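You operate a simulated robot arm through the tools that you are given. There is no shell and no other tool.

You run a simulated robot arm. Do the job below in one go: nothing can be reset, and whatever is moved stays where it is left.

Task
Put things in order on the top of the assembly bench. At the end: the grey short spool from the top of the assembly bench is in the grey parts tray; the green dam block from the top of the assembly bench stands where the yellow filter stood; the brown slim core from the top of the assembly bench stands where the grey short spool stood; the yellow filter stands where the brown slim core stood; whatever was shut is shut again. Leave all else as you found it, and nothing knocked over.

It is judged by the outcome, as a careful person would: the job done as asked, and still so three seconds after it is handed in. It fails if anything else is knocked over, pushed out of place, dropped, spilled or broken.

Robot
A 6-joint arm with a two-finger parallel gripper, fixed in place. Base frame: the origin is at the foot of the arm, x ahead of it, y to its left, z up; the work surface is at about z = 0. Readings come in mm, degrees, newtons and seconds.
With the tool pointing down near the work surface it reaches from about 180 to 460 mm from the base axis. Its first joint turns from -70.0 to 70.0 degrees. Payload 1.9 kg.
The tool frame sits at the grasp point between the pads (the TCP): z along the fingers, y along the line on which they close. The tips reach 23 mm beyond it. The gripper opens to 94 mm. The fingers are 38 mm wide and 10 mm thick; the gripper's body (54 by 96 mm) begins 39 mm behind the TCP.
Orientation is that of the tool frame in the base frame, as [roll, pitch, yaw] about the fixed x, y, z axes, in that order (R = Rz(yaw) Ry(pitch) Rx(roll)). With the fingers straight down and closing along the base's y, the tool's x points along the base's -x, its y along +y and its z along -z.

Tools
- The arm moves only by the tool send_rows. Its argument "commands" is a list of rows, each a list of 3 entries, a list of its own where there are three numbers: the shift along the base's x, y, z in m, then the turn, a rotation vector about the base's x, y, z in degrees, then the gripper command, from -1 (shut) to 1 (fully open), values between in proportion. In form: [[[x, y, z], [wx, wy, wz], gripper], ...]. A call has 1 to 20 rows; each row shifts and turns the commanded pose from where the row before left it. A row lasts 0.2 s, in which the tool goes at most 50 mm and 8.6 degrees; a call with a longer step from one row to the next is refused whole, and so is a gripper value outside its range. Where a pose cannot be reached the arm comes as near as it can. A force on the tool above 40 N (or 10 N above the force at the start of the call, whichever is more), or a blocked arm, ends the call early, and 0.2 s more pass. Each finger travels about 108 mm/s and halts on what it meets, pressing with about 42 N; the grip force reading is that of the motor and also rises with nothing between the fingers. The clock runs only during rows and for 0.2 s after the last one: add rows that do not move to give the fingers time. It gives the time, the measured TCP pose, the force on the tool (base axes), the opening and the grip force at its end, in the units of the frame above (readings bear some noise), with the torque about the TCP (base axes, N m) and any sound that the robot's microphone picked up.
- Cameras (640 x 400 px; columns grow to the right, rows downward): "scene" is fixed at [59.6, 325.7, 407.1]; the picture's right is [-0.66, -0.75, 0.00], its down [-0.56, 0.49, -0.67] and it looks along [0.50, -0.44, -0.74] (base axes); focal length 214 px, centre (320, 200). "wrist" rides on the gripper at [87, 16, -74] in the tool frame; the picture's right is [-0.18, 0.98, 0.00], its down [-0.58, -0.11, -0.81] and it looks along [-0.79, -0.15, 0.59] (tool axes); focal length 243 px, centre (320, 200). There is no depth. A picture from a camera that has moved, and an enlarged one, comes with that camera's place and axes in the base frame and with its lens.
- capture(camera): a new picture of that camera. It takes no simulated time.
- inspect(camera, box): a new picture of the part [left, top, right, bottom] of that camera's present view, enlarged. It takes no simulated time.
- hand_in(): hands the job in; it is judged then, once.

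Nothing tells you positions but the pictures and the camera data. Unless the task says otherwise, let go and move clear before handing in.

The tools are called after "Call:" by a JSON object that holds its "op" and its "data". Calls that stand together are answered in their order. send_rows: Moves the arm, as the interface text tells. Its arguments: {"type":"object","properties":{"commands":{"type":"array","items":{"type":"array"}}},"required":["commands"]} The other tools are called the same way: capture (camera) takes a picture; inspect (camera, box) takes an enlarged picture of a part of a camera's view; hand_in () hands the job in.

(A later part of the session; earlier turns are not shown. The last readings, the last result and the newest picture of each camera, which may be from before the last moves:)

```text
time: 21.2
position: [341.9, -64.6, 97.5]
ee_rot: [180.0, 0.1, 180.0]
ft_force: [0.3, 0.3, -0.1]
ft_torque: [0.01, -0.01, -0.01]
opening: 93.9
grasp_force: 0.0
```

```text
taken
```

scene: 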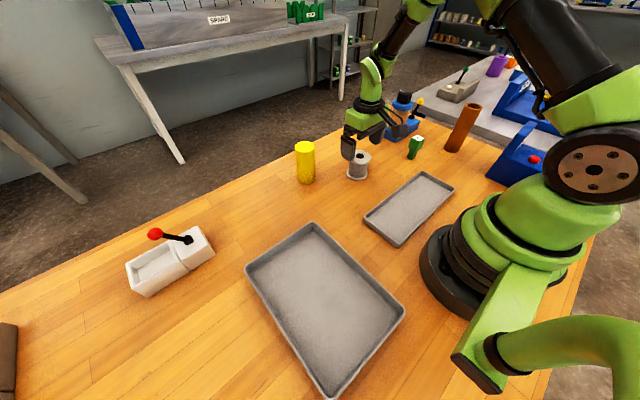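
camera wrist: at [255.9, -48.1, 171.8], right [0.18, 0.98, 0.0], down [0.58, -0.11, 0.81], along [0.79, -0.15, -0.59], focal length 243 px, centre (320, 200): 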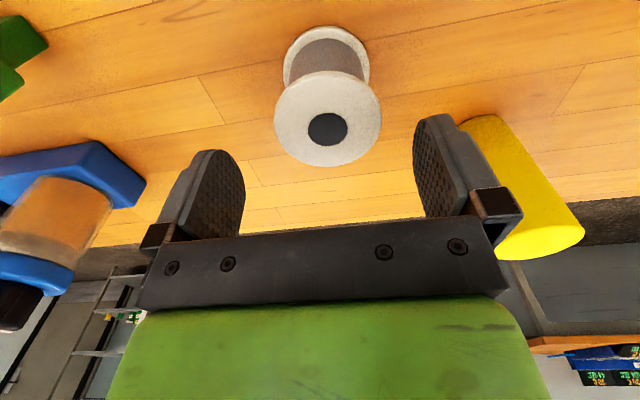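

The spool sits about 4 mm to the +y side of the tool's centre line. I'll correct that, lower to z = 45 and close on it.

Call:
{"op": "send_rows", "data": {"commands": [[[-0.001, 0.0035, -0.01], [0, 0, 0], 1], [[0, 0, -0.02], [0, 0, 0], 1], [[0, 0, -0.0225], [0, 0, 0], 1], [[0, 0, 0], [0, 0, 0], 1]]}}

Call:
{"op": "capture", "data": {"camera": "wrist"}}

Call:
{"op": "inspect", "data": {"camera": "scene", "box": [290, 100, 430, 200]}}

```text
time: 22.2
position: [339.6, -61.6, 45.3]
ee_rot: [-179.8, 0.0, -180.0]
ft_force: [-0.4, 0.1, -0.1]
ft_torque: [-0.04, -0.05, 0.0]
opening: 94.2
grasp_force: 0.0
```

```text
taken
camera wrist: at [254.5, -45.2, 119.5], right [0.18, 0.98, 0.0], down [0.58, -0.11, 0.81], along [0.79, -0.15, -0.59], focal length 243 px, centre (320, 200)
```

wrist: 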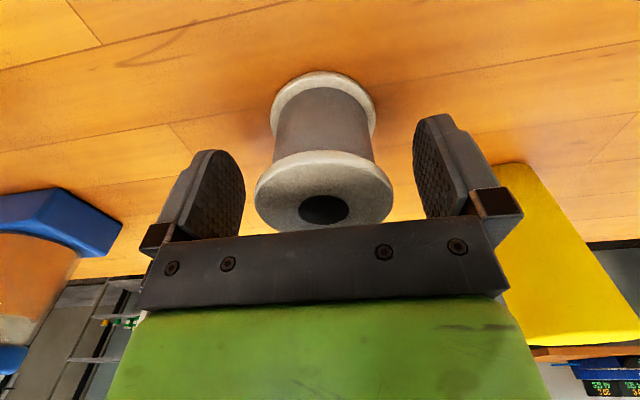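

```text
4.00 times, centred on (360, 150) of scene
camera zoom: at [59.6, 325.7, 407.1], right [-0.66, -0.75, 0.0], down [-0.56, 0.49, -0.67], along [0.5, -0.44, -0.74], focal length 858 px, centre (160, 400)
```

zoom: 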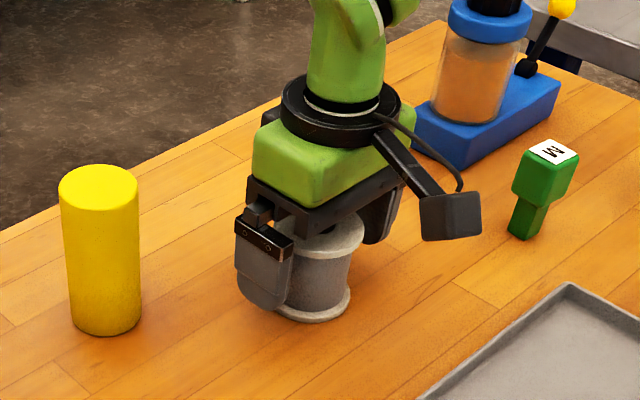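

The fingers straddle the spool with it centred. I'll close and check the grip.

Call:
{"op": "send_rows", "data": {"commands": [[[0, 0, 0], [0, 0, 0], -1], [[0, 0, 0], [0, 0, 0], -1], [[0, 0, 0], [0, 0, 0], -1]]}}

Call:
{"op": "capture", "data": {"camera": "wrist"}}

```text
time: 23.0
position: [339.6, -61.7, 46.2]
ee_rot: [-179.9, -0.1, 180.0]
ft_force: [0.1, -0.7, -0.4]
ft_torque: [0.03, 0.01, 0.01]
opening: 59.2
grasp_force: 42.0
```

```text
taken
camera wrist: at [254.4, -45.2, 119.7], right [0.18, 0.98, 0.0], down [0.58, -0.11, 0.81], along [0.79, -0.15, -0.59], focal length 243 px, centre (320, 200)
```

wrist: 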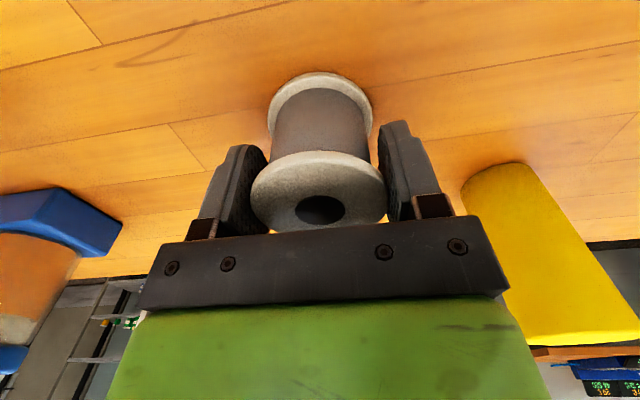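

The spool is gripped (59 mm, 42 N). Its original spot comes out at about (340, -61). I'll lift it straight up and carry it high to the large tray, toward (215, 235).

Call:
{"op": "send_rows", "data": {"commands": [[[0, 0, 0.01], [0, 0, 0], -1], [[0, 0, 0.03], [0, 0, 0], -1], [[0, 0, 0.04], [0, 0, 0], -1], [[0, 0, 0.04], [0, 0, 0], -1], [[0, 0, 0.04], [0, 0, 0], -1], [[-0.012, 0.03, 0], [0, 0, 0], -1], [[-0.014, 0.033, 0], [0, 0, 0], -1], [[-0.014, 0.033, 0], [0, 0, 0], -1], [[-0.014, 0.033, 0], [0, 0, 0], -1], [[-0.014, 0.033, 0], [0, 0, 0], -1], [[-0.014, 0.033, 0], [0, 0, 0], -1], [[-0.014, 0.033, 0], [0, 0, 0], -1], [[-0.014, 0.033, 0], [0, 0, 0], -1], [[-0.0146, 0.0357, 0], [0, 0, 0], -1], [[0, 0, -0.03], [0, 0, 0], -1], [[0, 0, -0.03], [0, 0, 0], -1], [[0, 0, 0], [0, 0, 0], -1]]}}

Call:
{"op": "capture", "data": {"camera": "wrist"}}

Call:
{"op": "capture", "data": {"camera": "scene"}}

```text
time: 26.6
position: [213.3, 235.9, 146.3]
ee_rot: [-179.8, -0.1, -180.0]
ft_force: [0.6, 0.8, -0.9]
ft_torque: [-0.01, 0.0, -0.02]
opening: 0.0
grasp_force: 42.0
```

```text
taken
camera wrist: at [127.5, 251.5, 220.9], right [0.18, 0.98, 0.0], down [0.58, -0.11, 0.81], along [0.79, -0.15, -0.59], focal length 243 px, centre (320, 200)
```

wrist: 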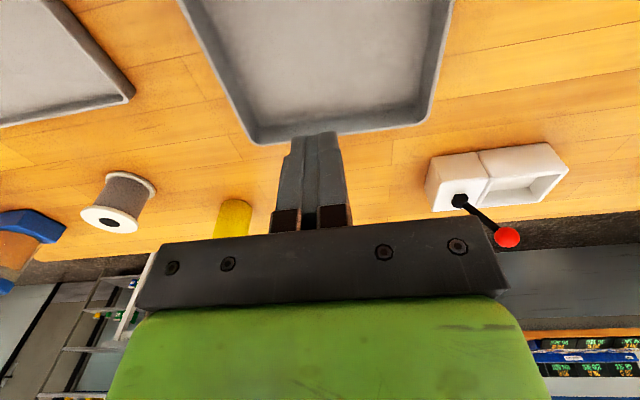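

```text
taken
```

scene: 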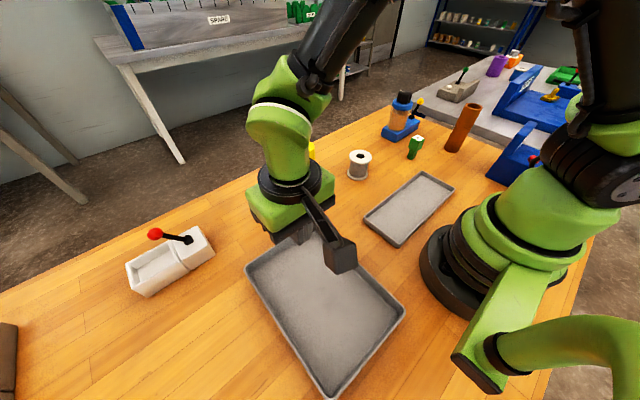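

The spool slipped out early in the lift and stayed standing on its spot. I'll check whether it has shifted.

Call:
{"op": "inspect", "data": {"camera": "scene", "box": [290, 130, 390, 195]}}

Call:
{"op": "inspect", "data": {"camera": "wrist", "box": [60, 150, 280, 260]}}

```text
6.15 times, centred on (340, 162) of scene
camera zoom: at [59.6, 325.8, 407.1], right [-0.66, -0.75, 0.0], down [-0.56, 0.49, -0.67], along [0.5, -0.44, -0.74], focal length 1320 px, centre (197, 431)
```

zoom: 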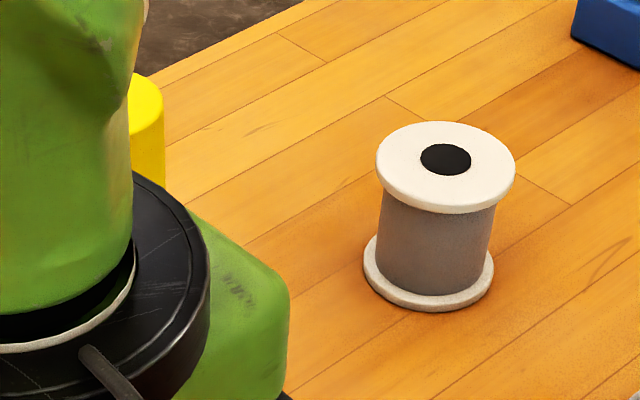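

```text
2.91 times, centred on (170, 205) of wrist
camera zoom: at [127.5, 251.5, 220.9], right [0.18, 0.98, 0.0], down [0.58, -0.11, 0.81], along [0.79, -0.15, -0.59], focal length 706 px, centre (756, 186)
```

zoom: 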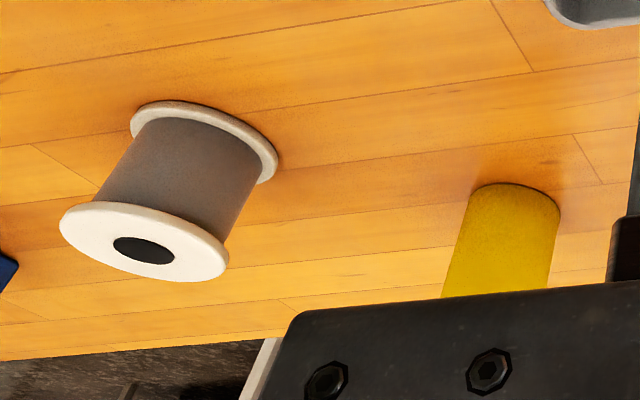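

The spool shifted only about 1–2 mm and is still upright. The flange had sat too high up on the fingers, so I'll go back, grip the top flange at the middle of the pads and lift slowly with checks.

Call:
{"op": "send_rows", "data": {"commands": [[[0, 0, 0.03], [0, 0, 0], 1], [[0, 0, 0.03], [0, 0, 0], 1], [[0.014, -0.033, 0], [0, 0, 0], 1], [[0.014, -0.033, 0], [0, 0, 0], 1], [[0.014, -0.033, 0], [0, 0, 0], 1], [[0.014, -0.033, 0], [0, 0, 0], 1], [[0.014, -0.033, 0], [0, 0, 0], 1], [[0.014, -0.033, 0], [0, 0, 0], 1], [[0.014, -0.033, 0], [0, 0, 0], 1], [[0.014, -0.033, 0], [0, 0, 0], 1], [[0.0137, -0.034, 0], [0, 0, 0], 1], [[0, 0, -0.04], [0, 0, 0], 1], [[0, 0, -0.04], [0, 0, 0], 1], [[0, 0, -0.02], [0, 0, 0], 1], [[0, 0, 0], [0, 0, 0], 1]]}}

Call:
{"op": "capture", "data": {"camera": "wrist"}}

```text
time: 29.8
position: [342.7, -63.2, 106.7]
ee_rot: [-179.9, -0.1, 179.9]
ft_force: [0.3, -0.5, -0.5]
ft_torque: [-0.03, -0.01, 0.01]
opening: 94.0
grasp_force: 0.0
```

```text
taken
camera wrist: at [257.1, -47.3, 180.4], right [0.18, 0.98, 0.0], down [0.58, -0.11, 0.81], along [0.79, -0.15, -0.59], focal length 243 px, centre (320, 200)
```

wrist: 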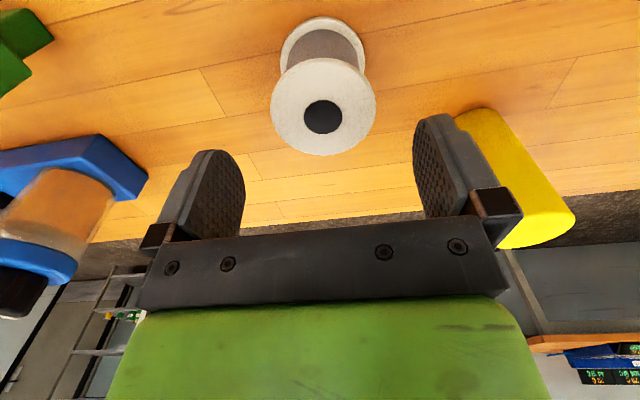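

The spool is at about (339.5, -61.5). I'll lower so the pad centres are level with the top flange, close, then lift just a few mm as a test.

Call:
{"op": "send_rows", "data": {"commands": [[[-0.003, 0.0015, -0.025], [0, 0, 0], 1], [[0, 0, -0.0245], [0, 0, 0], 1], [[0, 0, 0], [0, 0, 0], 1], [[0, 0, 0], [0, 0, 0], -1], [[0, 0, 0], [0, 0, 0], -1], [[0, 0, 0], [0, 0, 0], -1]]}}

Call:
{"op": "capture", "data": {"camera": "wrist"}}

Call:
{"op": "inspect", "data": {"camera": "scene", "box": [290, 100, 430, 200]}}

```text
time: 31.2
position: [339.5, -63.2, 57.3]
ee_rot: [179.9, -0.1, 180.0]
ft_force: [0.4, -0.1, 0.4]
ft_torque: [0.0, -0.01, -0.01]
opening: 58.9
grasp_force: 42.1
```

```text
taken
camera wrist: at [253.5, -45.7, 130.2], right [0.18, 0.98, 0.0], down [0.58, -0.11, 0.81], along [0.79, -0.15, -0.59], focal length 243 px, centre (320, 200)
```

wrist: 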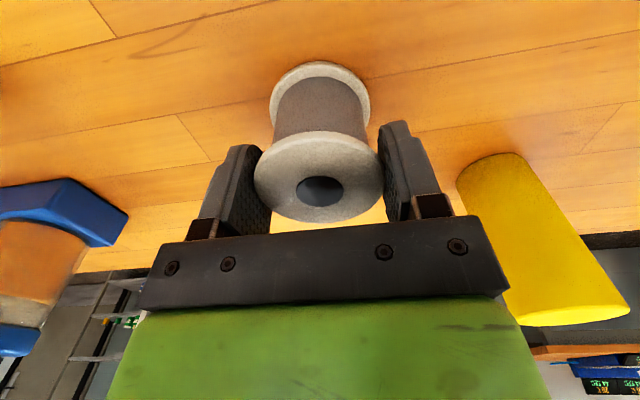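

```text
4.00 times, centred on (360, 150) of scene
camera zoom: at [59.6, 325.7, 407.1], right [-0.66, -0.75, 0.0], down [-0.56, 0.49, -0.67], along [0.5, -0.44, -0.74], focal length 858 px, centre (160, 400)
```

zoom: 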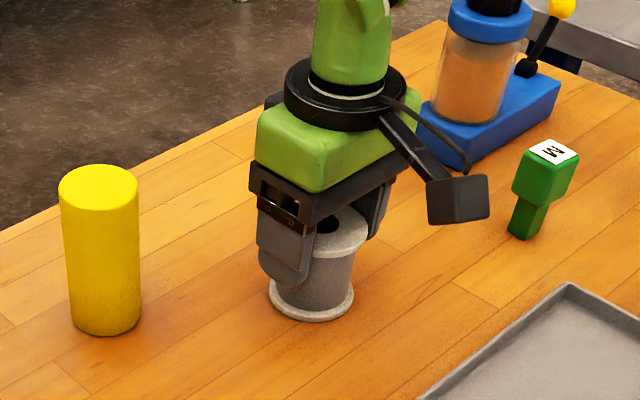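

The grip is now on the pad centres. I'll lift a few mm slowly and read the force.

Call:
{"op": "send_rows", "data": {"commands": [[[0, 0, 0.002], [0, 0, 0], -1], [[0, 0, 0.002], [0, 0, 0], -1], [[0, 0, 0.002], [0, 0, 0], -1], [[0, 0, 0.002], [0, 0, 0], -1], [[0, 0, 0], [0, 0, 0], -1]]}}

Call:
{"op": "inspect", "data": {"camera": "scene", "box": [290, 100, 430, 200]}}

Call:
{"op": "capture", "data": {"camera": "wrist"}}

```text
time: 32.4
position: [338.4, -61.1, 65.8]
ee_rot: [179.9, 0.0, -179.8]
ft_force: [0.2, 0.5, -1.6]
ft_torque: [-0.01, 0.01, -0.02]
opening: 59.0
grasp_force: 42.3
```

```text
4.00 times, centred on (360, 150) of scene
camera zoom: at [59.6, 325.7, 407.1], right [-0.66, -0.75, 0.0], down [-0.56, 0.49, -0.67], along [0.5, -0.44, -0.74], focal length 858 px, centre (160, 400)
```

zoom: 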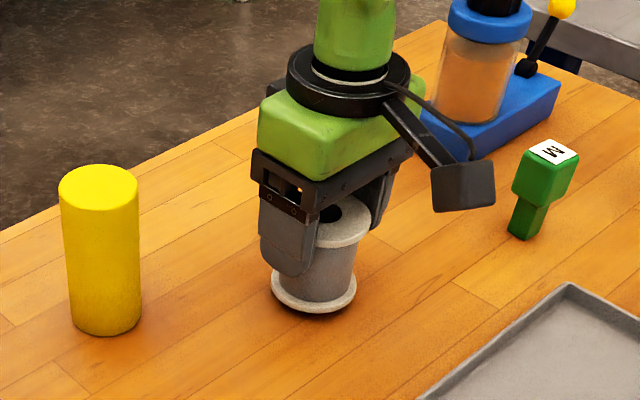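

```text
taken
camera wrist: at [252.9, -45.8, 138.8], right [0.18, 0.98, 0.0], down [0.58, -0.11, 0.81], along [0.79, -0.15, -0.59], focal length 243 px, centre (320, 200)
```

wrist: 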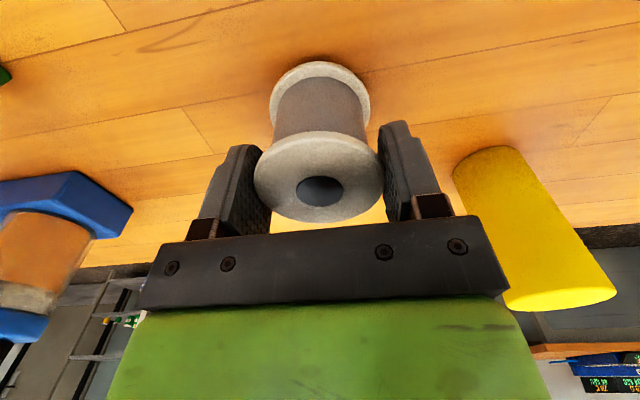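

The spool is off the bench and holding (about 2 N of weight). I'll go on lifting smoothly with small steps and re-check before carrying it.

Call:
{"op": "send_rows", "data": {"commands": [[[0, 0, 0.004], [0, 0, 0], -1], [[0, 0, 0.006], [0, 0, 0], -1], [[0, 0, 0.008], [0, 0, 0], -1], [[0, 0, 0.01], [0, 0, 0], -1], [[0, 0, 0.01], [0, 0, 0], -1], [[0, 0, 0.01], [0, 0, 0], -1], [[0, 0, 0.01], [0, 0, 0], -1], [[0, 0, 0.01], [0, 0, 0], -1], [[0, 0, 0.01], [0, 0, 0], -1], [[0, 0, 0.008], [0, 0, 0], -1], [[0, 0, 0.006], [0, 0, 0], -1], [[0, 0, 0.004], [0, 0, 0], -1], [[0, 0, 0], [0, 0, 0], -1]]}}

Call:
{"op": "capture", "data": {"camera": "wrist"}}

```text
time: 35.2
position: [338.8, -61.5, 162.5]
ee_rot: [-179.9, -0.2, -180.0]
ft_force: [0.5, 0.6, -1.4]
ft_torque: [0.01, -0.01, 0.0]
opening: 58.8
grasp_force: 42.5
```

```text
taken
camera wrist: at [252.7, -45.3, 235.1], right [0.18, 0.98, 0.0], down [0.58, -0.11, 0.81], along [0.79, -0.15, -0.59], focal length 243 px, centre (320, 200)
```

wrist: 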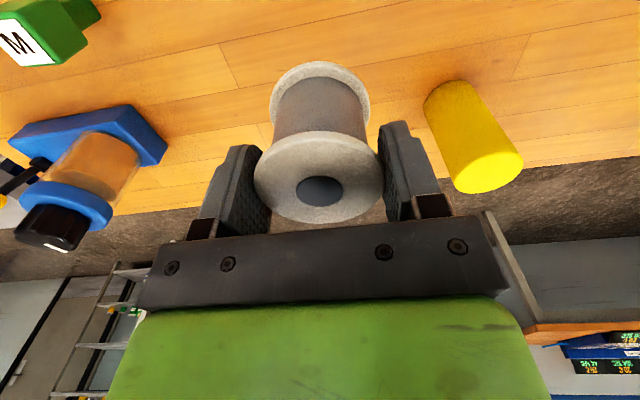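

It's holding well. I'll carry it smoothly to above the large tray.

Call:
{"op": "send_rows", "data": {"commands": [[[-0.0023, 0.0055, 0], [0, 0, 0], -1], [[-0.0047, 0.0111, 0], [0, 0, 0], -1], [[-0.007, 0.0166, 0], [0, 0, 0], -1], [[-0.0078, 0.0184, 0], [0, 0, 0], -1], [[-0.0078, 0.0184, 0], [0, 0, 0], -1], [[-0.0078, 0.0184, 0], [0, 0, 0], -1], [[-0.0078, 0.0184, 0], [0, 0, 0], -1], [[-0.0078, 0.0184, 0], [0, 0, 0], -1], [[-0.0078, 0.0184, 0], [0, 0, 0], -1], [[-0.0078, 0.0184, 0], [0, 0, 0], -1], [[-0.0078, 0.0184, 0], [0, 0, 0], -1], [[-0.0078, 0.0184, 0], [0, 0, 0], -1], [[-0.0078, 0.0184, 0], [0, 0, 0], -1], [[-0.0078, 0.0184, 0], [0, 0, 0], -1], [[-0.0078, 0.0184, 0], [0, 0, 0], -1], [[-0.007, 0.0166, 0], [0, 0, 0], -1], [[-0.0055, 0.0129, 0], [0, 0, 0], -1], [[-0.0035, 0.0083, 0], [0, 0, 0], -1], [[-0.0023, 0.0055, 0], [0, 0, 0], -1], [[0, 0, 0], [0, 0, 0], -1]]}}

Call:
{"op": "capture", "data": {"camera": "wrist"}}

Call:
{"op": "capture", "data": {"camera": "scene"}}

```text
time: 39.4
position: [212.5, 235.1, 162.2]
ee_rot: [-179.9, -0.1, 180.0]
ft_force: [-0.1, -0.3, -1.5]
ft_torque: [0.0, 0.01, 0.0]
opening: 59.2
grasp_force: 42.2
```

```text
taken
camera wrist: at [126.5, 252.8, 235.0], right [0.18, 0.98, 0.0], down [0.58, -0.11, 0.81], along [0.79, -0.15, -0.59], focal length 243 px, centre (320, 200)
```

wrist: 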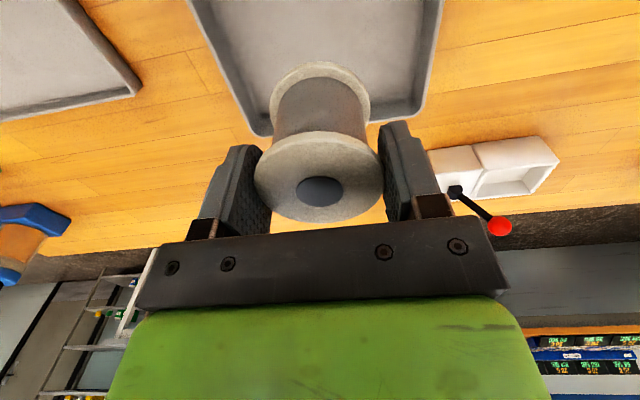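

```text
taken
```

scene: 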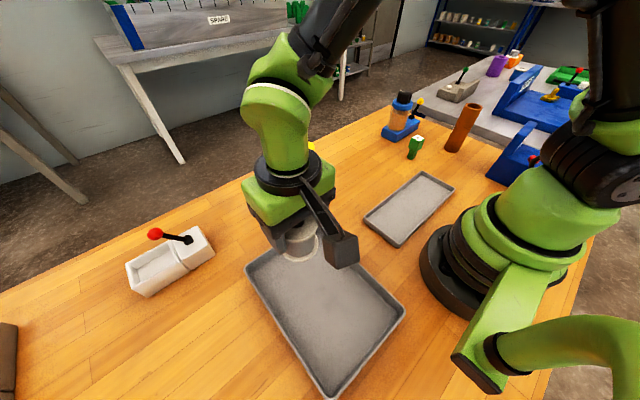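

The spool hangs over the large tray, well inside its walls. I'll lower it toward the tray floor.

Call:
{"op": "send_rows", "data": {"commands": [[[0, 0, -0.005], [0, 0, 0], -1], [[0, 0, -0.01], [0, 0, 0], -1], [[0, 0, -0.012], [0, 0, 0], -1], [[0, 0, -0.012], [0, 0, 0], -1], [[0, 0, -0.012], [0, 0, 0], -1], [[0, 0, -0.012], [0, 0, 0], -1], [[0, 0, -0.01], [0, 0, 0], -1], [[0, 0, -0.008], [0, 0, 0], -1], [[0, 0, -0.006], [0, 0, 0], -1], [[0, 0, -0.004], [0, 0, 0], -1], [[0, 0, 0], [0, 0, 0], -1]]}}

Call:
{"op": "inspect", "data": {"camera": "scene", "box": [230, 160, 390, 300]}}

Call:
{"op": "capture", "data": {"camera": "wrist"}}

```text
time: 41.8
position: [211.9, 235.6, 71.1]
ee_rot: [-179.9, -0.1, -180.0]
ft_force: [-0.5, 0.8, -0.9]
ft_torque: [0.0, -0.01, 0.03]
opening: 58.9
grasp_force: 42.0
```

```text
2.86 times, centred on (310, 230) of scene
camera zoom: at [59.6, 325.7, 407.1], right [-0.66, -0.75, 0.0], down [-0.56, 0.49, -0.67], along [0.5, -0.44, -0.74], focal length 613 px, centre (349, 114)
```

zoom: 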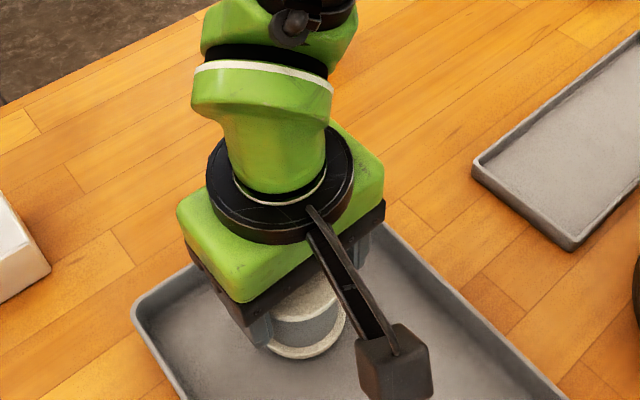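

```text
taken
camera wrist: at [125.8, 252.6, 143.4], right [0.18, 0.98, 0.0], down [0.58, -0.11, 0.81], along [0.79, -0.15, -0.59], focal length 243 px, centre (320, 200)
```

wrist: 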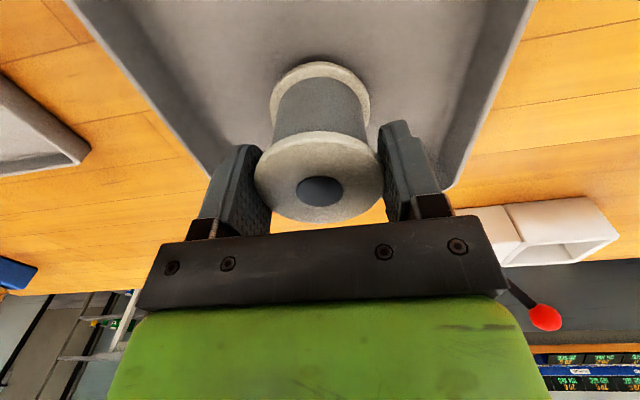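

About 10 mm above the tray floor now. I'll lower in 1.5 mm steps and watch for touch-down.

Call:
{"op": "send_rows", "data": {"commands": [[[0, 0, -0.002], [0, 0, 0], -1], [[0, 0, -0.002], [0, 0, 0], -1], [[0, 0, -0.0015], [0, 0, 0], -1], [[0, 0, 0], [0, 0, 0], -1]]}}

Call:
{"op": "send_rows", "data": {"commands": [[[0, 0, -0.0015], [0, 0, 0], -1], [[0, 0, -0.001], [0, 0, 0], -1], [[0, 0, 0], [0, 0, 0], -1]]}}

```text
time: 42.8
position: [212.1, 235.0, 64.8]
ee_rot: [-180.0, 0.0, 180.0]
ft_force: [0.0, 0.5, -1.4]
ft_torque: [0.0, -0.01, 0.0]
opening: 58.9
grasp_force: 41.8
```

```text
time: 43.6
position: [211.2, 235.5, 61.5]
ee_rot: [-179.8, 0.0, -180.0]
ft_force: [0.0, -0.4, -1.3]
ft_torque: [-0.01, 0.0, 0.0]
opening: 59.0
grasp_force: 42.0
```

Call:
{"op": "send_rows", "data": {"commands": [[[0, 0, -0.001], [0, 0, 0], -1], [[0, 0, -0.001], [0, 0, 0], -1], [[0, 0, 0], [0, 0, 0], -1]]}}

Call:
{"op": "inspect", "data": {"camera": "scene", "box": [270, 210, 350, 270]}}

```text
time: 44.4
position: [210.4, 235.6, 61.5]
ee_rot: [180.0, -0.1, -179.9]
ft_force: [-1.5, -2.3, 10.3]
ft_torque: [-0.03, 0.1, -0.02]
opening: 59.1
grasp_force: 41.8
```

```text
6.67 times, centred on (310, 240) of scene
camera zoom: at [59.6, 325.7, 407.1], right [-0.66, -0.75, 0.0], down [-0.56, 0.49, -0.67], along [0.5, -0.44, -0.74], focal length 1430 px, centre (387, -67)
```

zoom: 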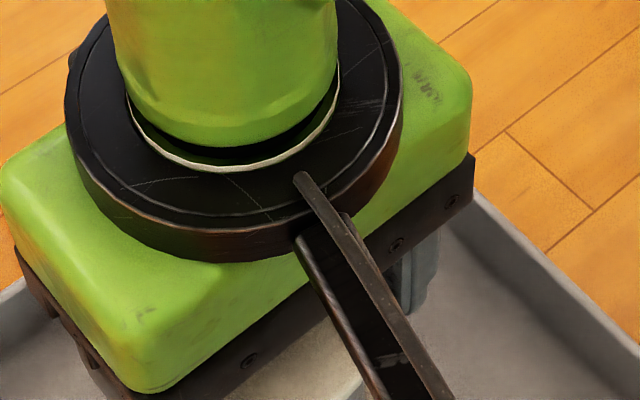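

It touched down (force 10 N). I'll ease off half a millimetre, open, wait, and rise straight up.

Call:
{"op": "send_rows", "data": {"commands": [[[0, 0, 0.0005], [0, 0, 0], -1], [[0, 0, 0], [0, 0, 0], -0.5], [[0, 0, 0], [0, 0, 0], 1], [[0, 0, 0], [0, 0, 0], 1], [[0, 0, 0], [0, 0, 0], 1], [[0, 0, 0.01], [0, 0, 0], 1], [[0, 0, 0.02], [0, 0, 0], 1], [[0, 0, 0.03], [0, 0, 0], 1], [[0, 0, 0.04], [0, 0, 0], 1], [[0, 0, 0.04], [0, 0, 0], 1], [[0, 0, 0], [0, 0, 0], 1]]}}

Call:
{"op": "capture", "data": {"camera": "wrist"}}

Call:
{"op": "capture", "data": {"camera": "scene"}}

```text
time: 46.8
position: [208.9, 235.0, 201.8]
ee_rot: [180.0, 0.0, -180.0]
ft_force: [0.4, 0.1, 0.7]
ft_torque: [-0.02, -0.03, 0.02]
opening: 93.9
grasp_force: 0.0
```

```text
taken
camera wrist: at [124.0, 251.6, 275.4], right [0.18, 0.98, 0.0], down [0.58, -0.11, 0.81], along [0.79, -0.15, -0.59], focal length 243 px, centre (320, 200)
```

wrist: 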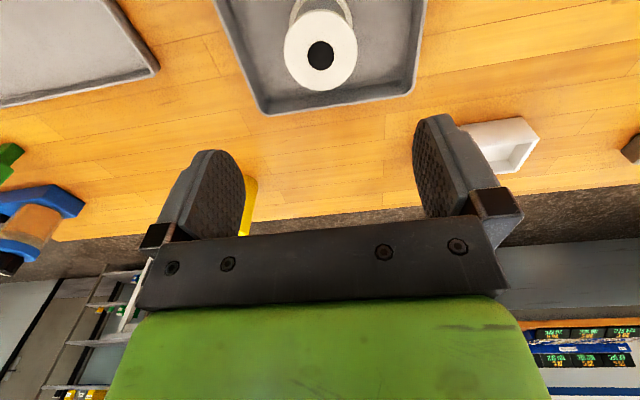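

```text
taken
```

scene: 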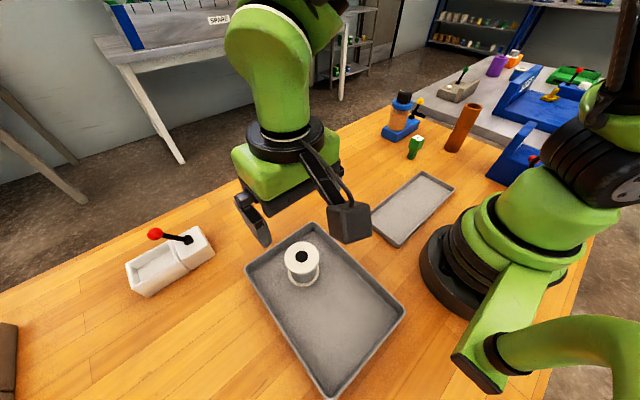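

The spool is standing in the large tray. Next is the brown core near (222, -389). I'll swing across at safe height and stop short of it for a look.

Call:
{"op": "send_rows", "data": {"commands": [[[0.0142, -0.035, 0], [0, 0, 0], 1], [[0.0142, -0.035, 0], [0, 0, 0], 1], [[0.0142, -0.035, 0], [0, 0, 0], 1], [[0.0142, -0.035, 0], [0, 0, 0], 1], [[0.0142, -0.035, 0], [0, 0, 0], 1], [[0, -0.042, 0], [0, 0, 0], 1], [[0, -0.042, 0], [0, 0, 0], 1], [[0, -0.042, 0], [0, 0, 0], 1], [[0, -0.042, 0], [0, 0, 0], 1], [[0, -0.042, 0], [0, 0, 0], 1], [[-0.0133, -0.0325, 0], [0, 0, 0], 1], [[-0.0133, -0.0325, 0], [0, 0, 0], 1], [[-0.0133, -0.0325, 0], [0, 0, 0], 1], [[-0.0133, -0.0325, 0], [0, 0, 0], 1], [[-0.0133, -0.0325, 0], [0, 0, 0], 1], [[-0.0133, -0.0325, 0], [0, 0, 0], 1], [[0, 0, 0], [0, 0, 0], 1]]}}

Call:
{"op": "capture", "data": {"camera": "wrist"}}

Call:
{"op": "capture", "data": {"camera": "scene"}}

```text
time: 50.4
position: [201.1, -342.9, 201.7]
ee_rot: [180.0, -0.1, -180.0]
ft_force: [0.7, 0.2, 0.1]
ft_torque: [0.02, 0.04, 0.0]
opening: 94.1
grasp_force: 0.0
```

```text
taken
camera wrist: at [115.8, -327.5, 275.7], right [0.18, 0.98, 0.0], down [0.58, -0.11, 0.81], along [0.79, -0.15, -0.59], focal length 243 px, centre (320, 200)
```

wrist: 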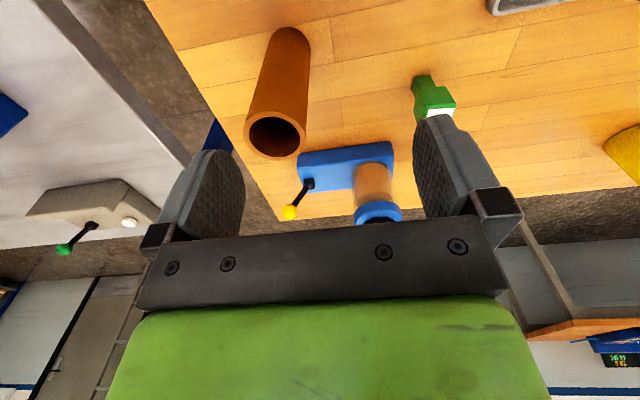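

```text
taken
```

scene: 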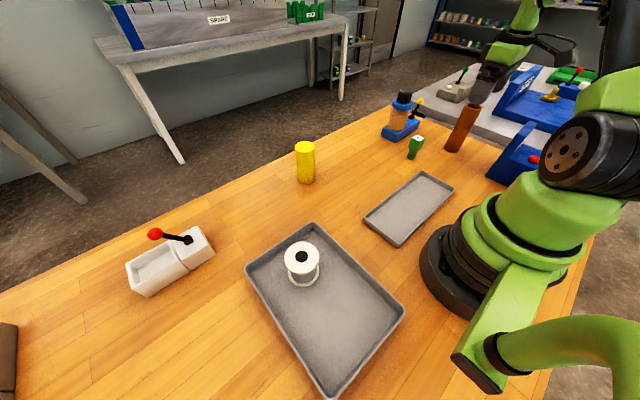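

I'll zoom on the core from here to pin its centre.

Call:
{"op": "inspect", "data": {"camera": "wrist", "box": [220, 10, 360, 170]}}

Call:
{"op": "inspect", "data": {"camera": "scene", "box": [400, 95, 490, 165]}}

```text
2.50 times, centred on (290, 90) of wrist
camera zoom: at [115.8, -327.5, 275.7], right [0.18, 0.98, 0.0], down [0.58, -0.11, 0.81], along [0.79, -0.15, -0.59], focal length 606 px, centre (395, 475)
```

zoom: 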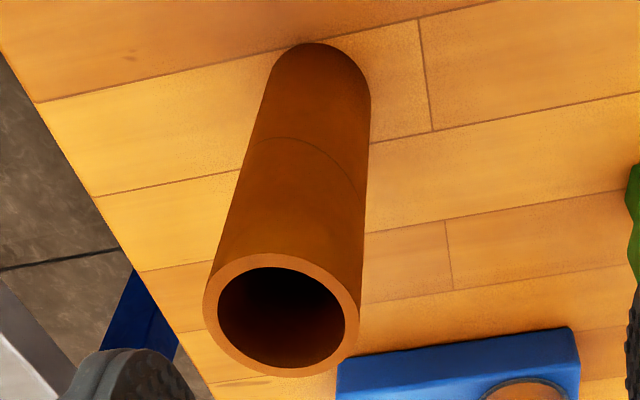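

```text
5.71 times, centred on (445, 130) of scene
camera zoom: at [59.6, 325.7, 407.1], right [-0.66, -0.75, 0.0], down [-0.56, 0.49, -0.67], along [0.5, -0.44, -0.74], focal length 1226 px, centre (-394, 600)
```

zoom: 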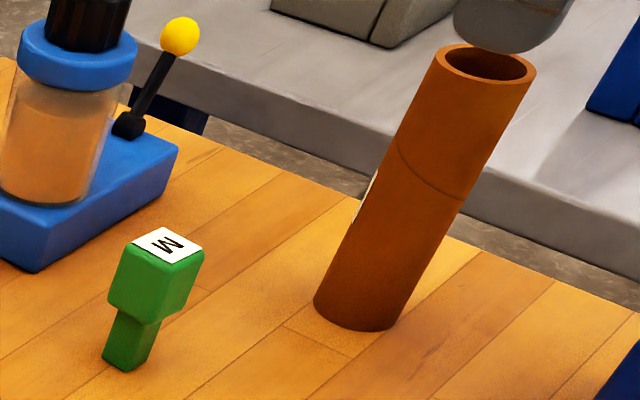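

By the closer wrist view the core is at about (217, -378), 43 mm wide. I'll move over it at z = 175 and check alignment before descending.

Call:
{"op": "send_rows", "data": {"commands": [[[0.004, -0.009, -0.006], [0, 0, 0], 1], [[0.006, -0.013, -0.01], [0, 0, 0], 1], [[0.006, -0.013, -0.01], [0, 0, 0], 1], [[0, 0, 0], [0, 0, 0], 1]]}}

Call:
{"op": "capture", "data": {"camera": "wrist"}}

Call:
{"op": "inspect", "data": {"camera": "scene", "box": [400, 30, 540, 165]}}

```text
time: 51.4
position: [218.7, -378.5, 173.9]
ee_rot: [-180.0, -0.1, -179.9]
ft_force: [-0.2, 1.0, -0.1]
ft_torque: [0.02, 0.0, -0.01]
opening: 94.0
grasp_force: 0.1
```

```text
taken
camera wrist: at [132.8, -362.3, 248.0], right [0.18, 0.98, 0.0], down [0.58, -0.11, 0.81], along [0.79, -0.15, -0.59], focal length 243 px, centre (320, 200)
```

wrist: 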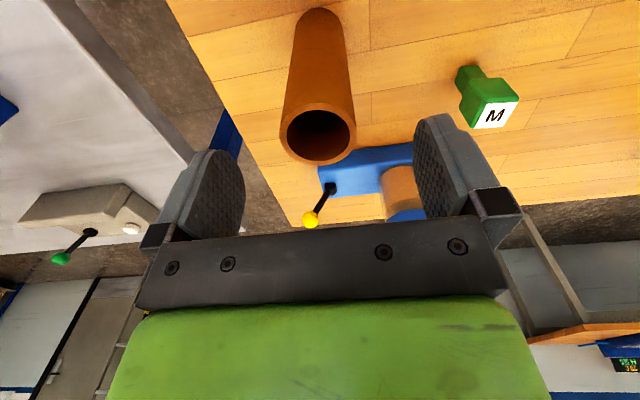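

```text
2.96 times, centred on (470, 98) of scene
camera zoom: at [59.6, 325.7, 407.1], right [-0.66, -0.75, 0.0], down [-0.56, 0.49, -0.67], along [0.5, -0.44, -0.74], focal length 636 px, centre (-124, 504)
```

zoom: 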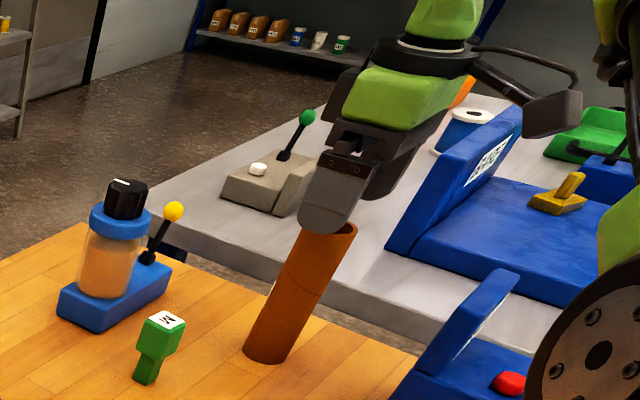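

Alignment is good. I'll descend to z = 118 around the top of the core and close gently.

Call:
{"op": "send_rows", "data": {"commands": [[[-0.0015, 0, -0.015], [0, 0, 0], 1], [[0, 0, -0.02], [0, 0, 0], 1], [[0, 0, -0.015], [0, 0, 0], 1], [[0, 0, -0.006], [0, 0, 0], 1], [[0, 0, 0], [0, 0, 0], 1]]}}

Call:
{"op": "capture", "data": {"camera": "wrist"}}

```text
time: 52.6
position: [218.2, -378.9, 118.1]
ee_rot: [-179.9, -0.1, -179.9]
ft_force: [0.6, 0.3, -0.7]
ft_torque: [0.01, 0.01, -0.02]
opening: 94.2
grasp_force: 0.0
```

```text
taken
camera wrist: at [131.8, -362.7, 192.0], right [0.18, 0.98, 0.0], down [0.58, -0.11, 0.81], along [0.79, -0.15, -0.59], focal length 243 px, centre (320, 200)
```

wrist: 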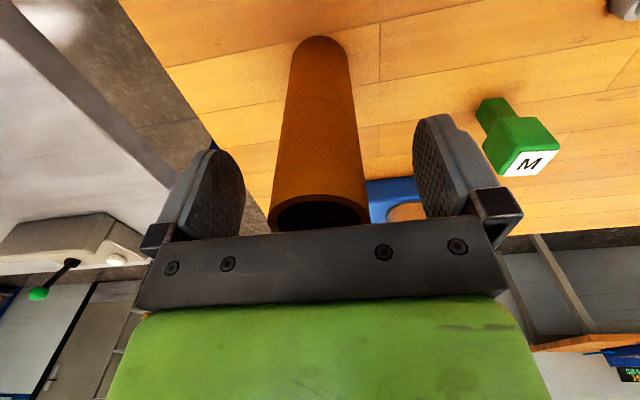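

Call:
{"op": "send_rows", "data": {"commands": [[[0, 0, 0], [0, 0, 0], 0.2], [[0, 0, 0], [0, 0, 0], -1], [[0, 0, 0], [0, 0, 0], -1], [[0, 0, 0], [0, 0, 0], -1], [[0, 0, 0], [0, 0, 0], -1]]}}

Call:
{"op": "capture", "data": {"camera": "wrist"}}

Call:
{"op": "inspect", "data": {"camera": "scene", "box": [400, 95, 490, 165]}}

```text
time: 53.8
position: [217.5, -379.1, 119.0]
ee_rot: [180.0, -0.1, 179.9]
ft_force: [0.2, 0.3, 0.2]
ft_torque: [-0.03, 0.03, 0.01]
opening: 43.1
grasp_force: 42.2
```

```text
taken
camera wrist: at [131.8, -362.7, 192.2], right [0.18, 0.98, 0.0], down [0.58, -0.11, 0.81], along [0.79, -0.15, -0.59], focal length 243 px, centre (320, 200)
```

wrist: 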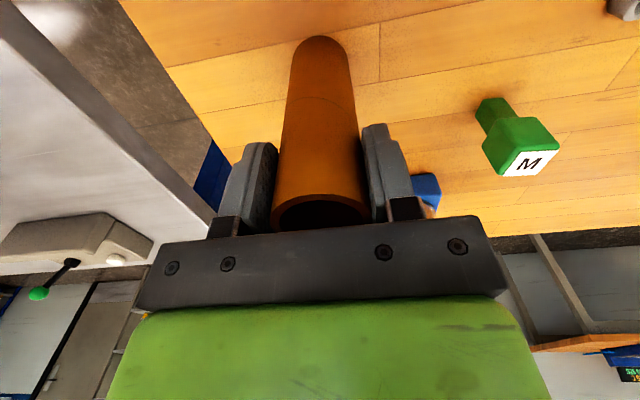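

```text
5.71 times, centred on (445, 130) of scene
camera zoom: at [59.6, 325.7, 407.1], right [-0.66, -0.75, 0.0], down [-0.56, 0.49, -0.67], along [0.5, -0.44, -0.74], focal length 1226 px, centre (-394, 600)
```

zoom: 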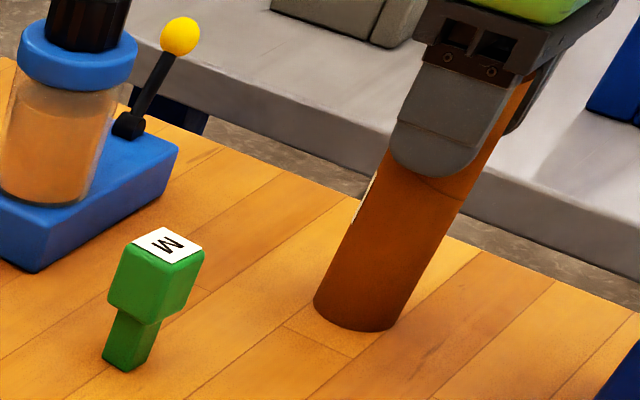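

The core is gripped (43 mm) and hasn't moved. I'll lift slowly by 55 mm and check.

Call:
{"op": "send_rows", "data": {"commands": [[[0, 0, 0.002], [0, 0, 0], -1], [[0, 0, 0.003], [0, 0, 0], -1], [[0, 0, 0.005], [0, 0, 0], -1], [[0, 0, 0.008], [0, 0, 0], -1], [[0, 0, 0.01], [0, 0, 0], -1], [[0, 0, 0.01], [0, 0, 0], -1], [[0, 0, 0.008], [0, 0, 0], -1], [[0, 0, 0.005], [0, 0, 0], -1], [[0, 0, 0.003], [0, 0, 0], -1], [[0, 0, 0], [0, 0, 0], -1]]}}

Call:
{"op": "capture", "data": {"camera": "wrist"}}

Call:
{"op": "capture", "data": {"camera": "scene"}}

```text
time: 56.0
position: [218.6, -379.8, 172.3]
ee_rot: [-180.0, -0.2, 179.9]
ft_force: [-0.3, 0.1, -0.6]
ft_torque: [-0.02, 0.0, 0.02]
opening: 42.8
grasp_force: 41.7
```

```text
taken
camera wrist: at [132.2, -362.6, 246.8], right [0.18, 0.98, 0.0], down [0.58, -0.11, 0.81], along [0.79, -0.15, -0.59], focal length 243 px, centre (320, 200)
```

wrist: 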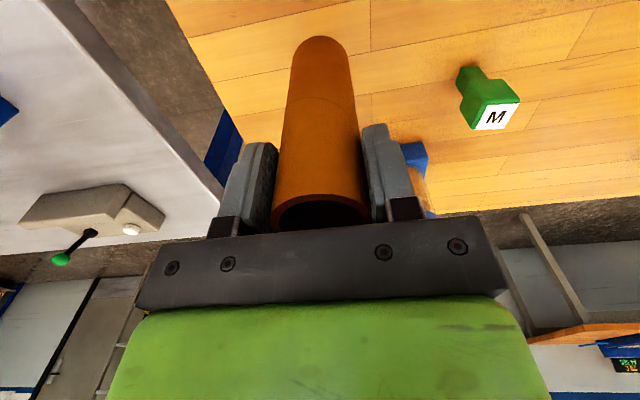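

```text
taken
```

scene: 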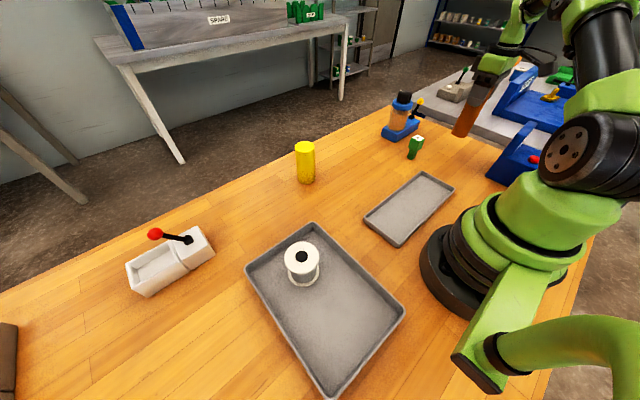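

The core is 53 mm clear of the bench and held upright. I'll carry it round the green block, on the base side of it, toward the spool's old spot.

Call:
{"op": "send_rows", "data": {"commands": [[[-0.002, 0.008, 0], [0, 0, 0], -1], [[-0.004, 0.014, 0], [0, 0, 0], -1], [[-0.0048, 0.019, 0], [0, 0, 0], -1], [[-0.0048, 0.019, 0], [0, 0, 0], -1], [[-0.0048, 0.019, 0], [0, 0, 0], -1], [[-0.0048, 0.019, 0], [0, 0, 0], -1], [[-0.0048, 0.019, 0], [0, 0, 0], -1], [[-0.003, 0.013, 0], [0, 0, 0], -1], [[0.004, 0.01, 0], [0, 0, 0], -1], [[0.0074, 0.0184, 0], [0, 0, 0], -1], [[0.0074, 0.0184, 0], [0, 0, 0], -1], [[0.0074, 0.0184, 0], [0, 0, 0], -1], [[0.0074, 0.0184, 0], [0, 0, 0], -1], [[0.0074, 0.0184, 0], [0, 0, 0], -1], [[0.0074, 0.0184, 0], [0, 0, 0], -1], [[0.0074, 0.0184, 0], [0, 0, 0], -1], [[0.0052, 0.0122, 0], [0, 0, 0], -1], [[0.004, 0.009, 0], [0, 0, 0], -1], [[0, 0, 0], [0, 0, 0], -1]]}}

Call:
{"op": "capture", "data": {"camera": "wrist"}}

Call:
{"op": "capture", "data": {"camera": "scene"}}

```text
time: 60.0
position: [249.9, -89.4, 174.4]
ee_rot: [-180.0, 0.0, -180.0]
ft_force: [0.2, -0.5, -0.9]
ft_torque: [0.01, 0.03, -0.01]
opening: 42.8
grasp_force: 42.1
```

```text
taken
camera wrist: at [164.2, -72.3, 247.5], right [0.18, 0.98, 0.0], down [0.58, -0.11, 0.81], along [0.79, -0.15, -0.59], focal length 243 px, centre (320, 200)
```

wrist: 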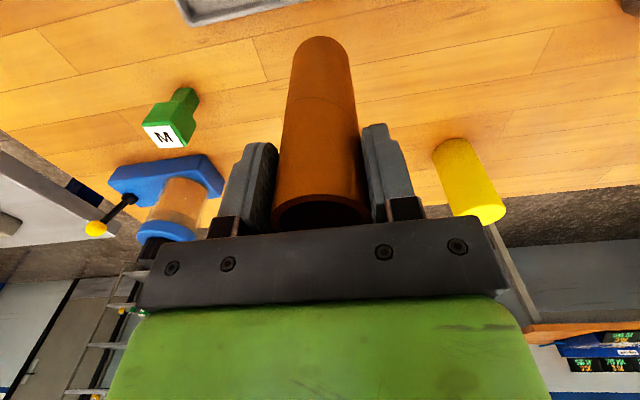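

```text
taken
```

scene: 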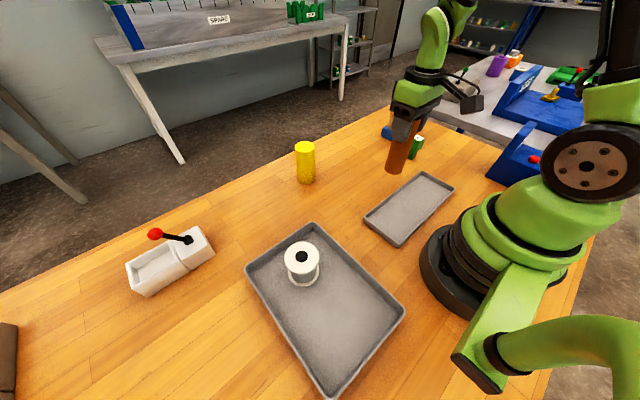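

I'll move over the old spool spot now and come down to just above the bench.

Call:
{"op": "send_rows", "data": {"commands": [[[0.008, 0.0024, 0], [0, 0, 0], -1], [[0.018, 0.0056, 0], [0, 0, 0], -1], [[0.018, 0.0056, 0], [0, 0, 0], -1], [[0.018, 0.0056, 0], [0, 0, 0], -1], [[0.018, 0.0056, 0], [0, 0, 0], -1], [[0.008, 0.0024, 0], [0, 0, 0], -1], [[0.004, 0.0012, 0], [0, 0, 0], -1], [[0, 0, -0.005], [0, 0, 0], -1], [[0, 0, -0.01], [0, 0, 0], -1], [[0, 0, -0.012], [0, 0, 0], -1], [[0, 0, -0.01], [0, 0, 0], -1], [[0, 0, -0.006], [0, 0, 0], -1], [[0, 0, 0], [0, 0, 0], -1]]}}

Call:
{"op": "capture", "data": {"camera": "wrist"}}

Call:
{"op": "inspect", "data": {"camera": "scene", "box": [290, 130, 390, 195]}}

```text
time: 62.8
position: [340.7, -60.5, 131.0]
ee_rot: [180.0, -0.1, -180.0]
ft_force: [0.1, -0.8, -1.3]
ft_torque: [0.01, 0.02, -0.01]
opening: 42.7
grasp_force: 42.3
```

```text
taken
camera wrist: at [255.7, -43.9, 203.5], right [0.18, 0.98, 0.0], down [0.58, -0.11, 0.81], along [0.79, -0.15, -0.59], focal length 243 px, centre (320, 200)
```

wrist: 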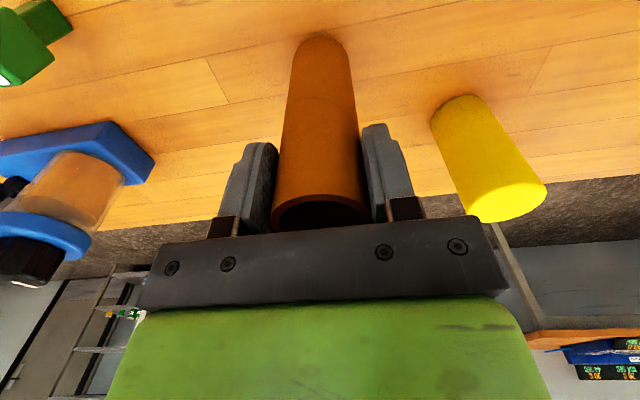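

```text
6.15 times, centred on (340, 162) of scene
camera zoom: at [59.6, 325.7, 407.1], right [-0.66, -0.75, 0.0], down [-0.56, 0.49, -0.67], along [0.5, -0.44, -0.74], focal length 1320 px, centre (197, 431)
```

zoom: 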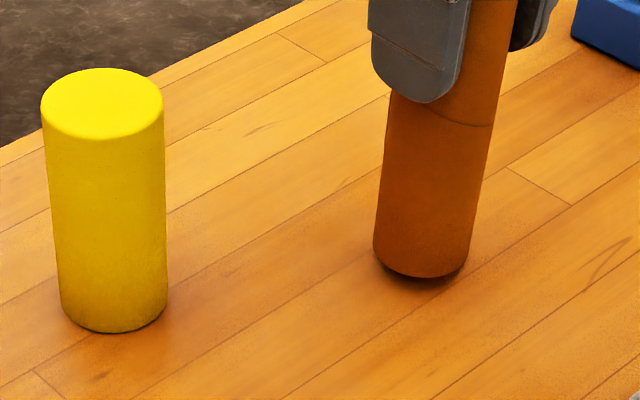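

The core's foot is within 4 mm of the spool's old footprint. I'll make a small correction and lower to touch-down.

Call:
{"op": "send_rows", "data": {"commands": [[[-0.003, -0.001, 0], [0, 0, 0], -1], [[0, 0, -0.004], [0, 0, 0], -1], [[0, 0, -0.003], [0, 0, 0], -1], [[0, 0, -0.002], [0, 0, 0], -1], [[0, 0, 0], [0, 0, 0], -1]]}}

Call:
{"op": "send_rows", "data": {"commands": [[[0, 0, -0.001], [0, 0, 0], -1], [[0, 0, -0.001], [0, 0, 0], -1], [[0, 0, 0], [0, 0, 0], -1]]}}

Call:
{"op": "inspect", "data": {"camera": "scene", "box": [290, 130, 390, 195]}}

```text
time: 64.0
position: [339.4, -62.9, 120.9]
ee_rot: [-180.0, -0.2, -179.9]
ft_force: [0.3, -0.2, -0.8]
ft_torque: [0.0, 0.01, 0.0]
opening: 42.6
grasp_force: 42.2
```

```text
time: 64.8
position: [338.5, -61.2, 118.2]
ee_rot: [-180.0, -0.2, -180.0]
ft_force: [-0.4, -0.6, -0.4]
ft_torque: [0.02, 0.0, 0.0]
opening: 42.7
grasp_force: 42.1
```

```text
6.15 times, centred on (340, 162) of scene
camera zoom: at [59.6, 325.7, 407.1], right [-0.66, -0.75, 0.0], down [-0.56, 0.49, -0.67], along [0.5, -0.44, -0.74], focal length 1320 px, centre (197, 431)
```

zoom: 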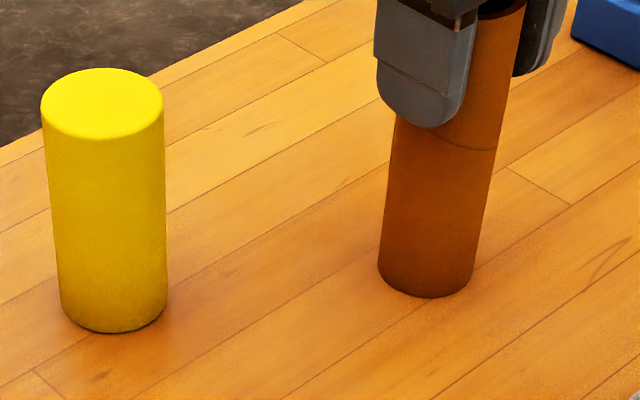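

The footprint matches the spool's within about 1 mm. I'll lower the last bit until it touches.

Call:
{"op": "send_rows", "data": {"commands": [[[0, 0, -0.001], [0, 0, 0], -1], [[0, 0, 0], [0, 0, 0], -1]]}}

Call:
{"op": "send_rows", "data": {"commands": [[[0, 0, -0.0005], [0, 0, 0], -1], [[0, 0, 0], [0, 0, 0], -1]]}}

```text
time: 65.4
position: [338.8, -62.3, 118.5]
ee_rot: [-179.9, -0.1, 179.9]
ft_force: [-3.0, 1.2, 8.5]
ft_torque: [0.13, 0.28, 0.0]
opening: 42.7
grasp_force: 41.9
```

```text
time: 66.0
position: [337.8, -61.2, 118.9]
ee_rot: [-179.9, 0.0, 180.0]
ft_force: [-7.3, -0.1, 28.9]
ft_torque: [0.01, 0.65, -0.07]
opening: 43.0
grasp_force: 42.1
```

Firm touch-down. I'll ease back up 0.5 mm, open slowly and rise straight up.

Call:
{"op": "send_rows", "data": {"commands": [[[0, 0, 0.0006], [0, 0, 0], -1], [[0, 0, 0], [0, 0, 0], -0.05], [[0, 0, 0], [0, 0, 0], 0.3], [[0, 0, 0], [0, 0, 0], 1], [[0, 0, 0], [0, 0, 0], 1], [[0, 0, 0.005], [0, 0, 0], 1], [[0, 0, 0.01], [0, 0, 0], 1], [[0, 0, 0.02], [0, 0, 0], 1], [[0, 0, 0.03], [0, 0, 0], 1], [[0, 0, 0.02], [0, 0, 0], 1], [[0, 0, 0], [0, 0, 0], 1]]}}

Call:
{"op": "inspect", "data": {"camera": "scene", "box": [290, 130, 390, 195]}}

Call:
{"op": "capture", "data": {"camera": "wrist"}}

```text
time: 68.4
position: [337.0, -61.8, 203.9]
ee_rot: [-179.9, 0.0, 180.0]
ft_force: [0.5, 0.0, 0.4]
ft_torque: [-0.03, -0.02, 0.0]
opening: 94.0
grasp_force: 0.0
```

```text
6.15 times, centred on (340, 162) of scene
camera zoom: at [59.6, 325.7, 407.1], right [-0.66, -0.75, 0.0], down [-0.56, 0.49, -0.67], along [0.5, -0.44, -0.74], focal length 1320 px, centre (197, 431)
```

zoom: 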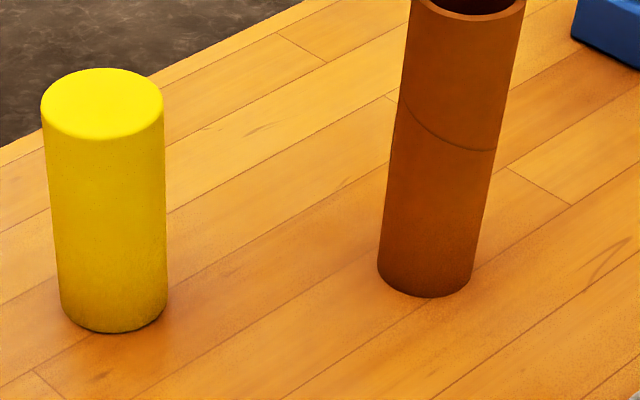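

```text
taken
camera wrist: at [251.1, -45.6, 277.7], right [0.18, 0.98, 0.0], down [0.58, -0.11, 0.81], along [0.79, -0.15, -0.59], focal length 243 px, centre (320, 200)
```

wrist: 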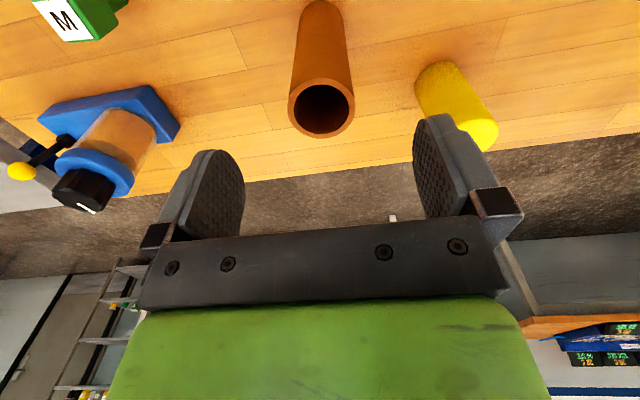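

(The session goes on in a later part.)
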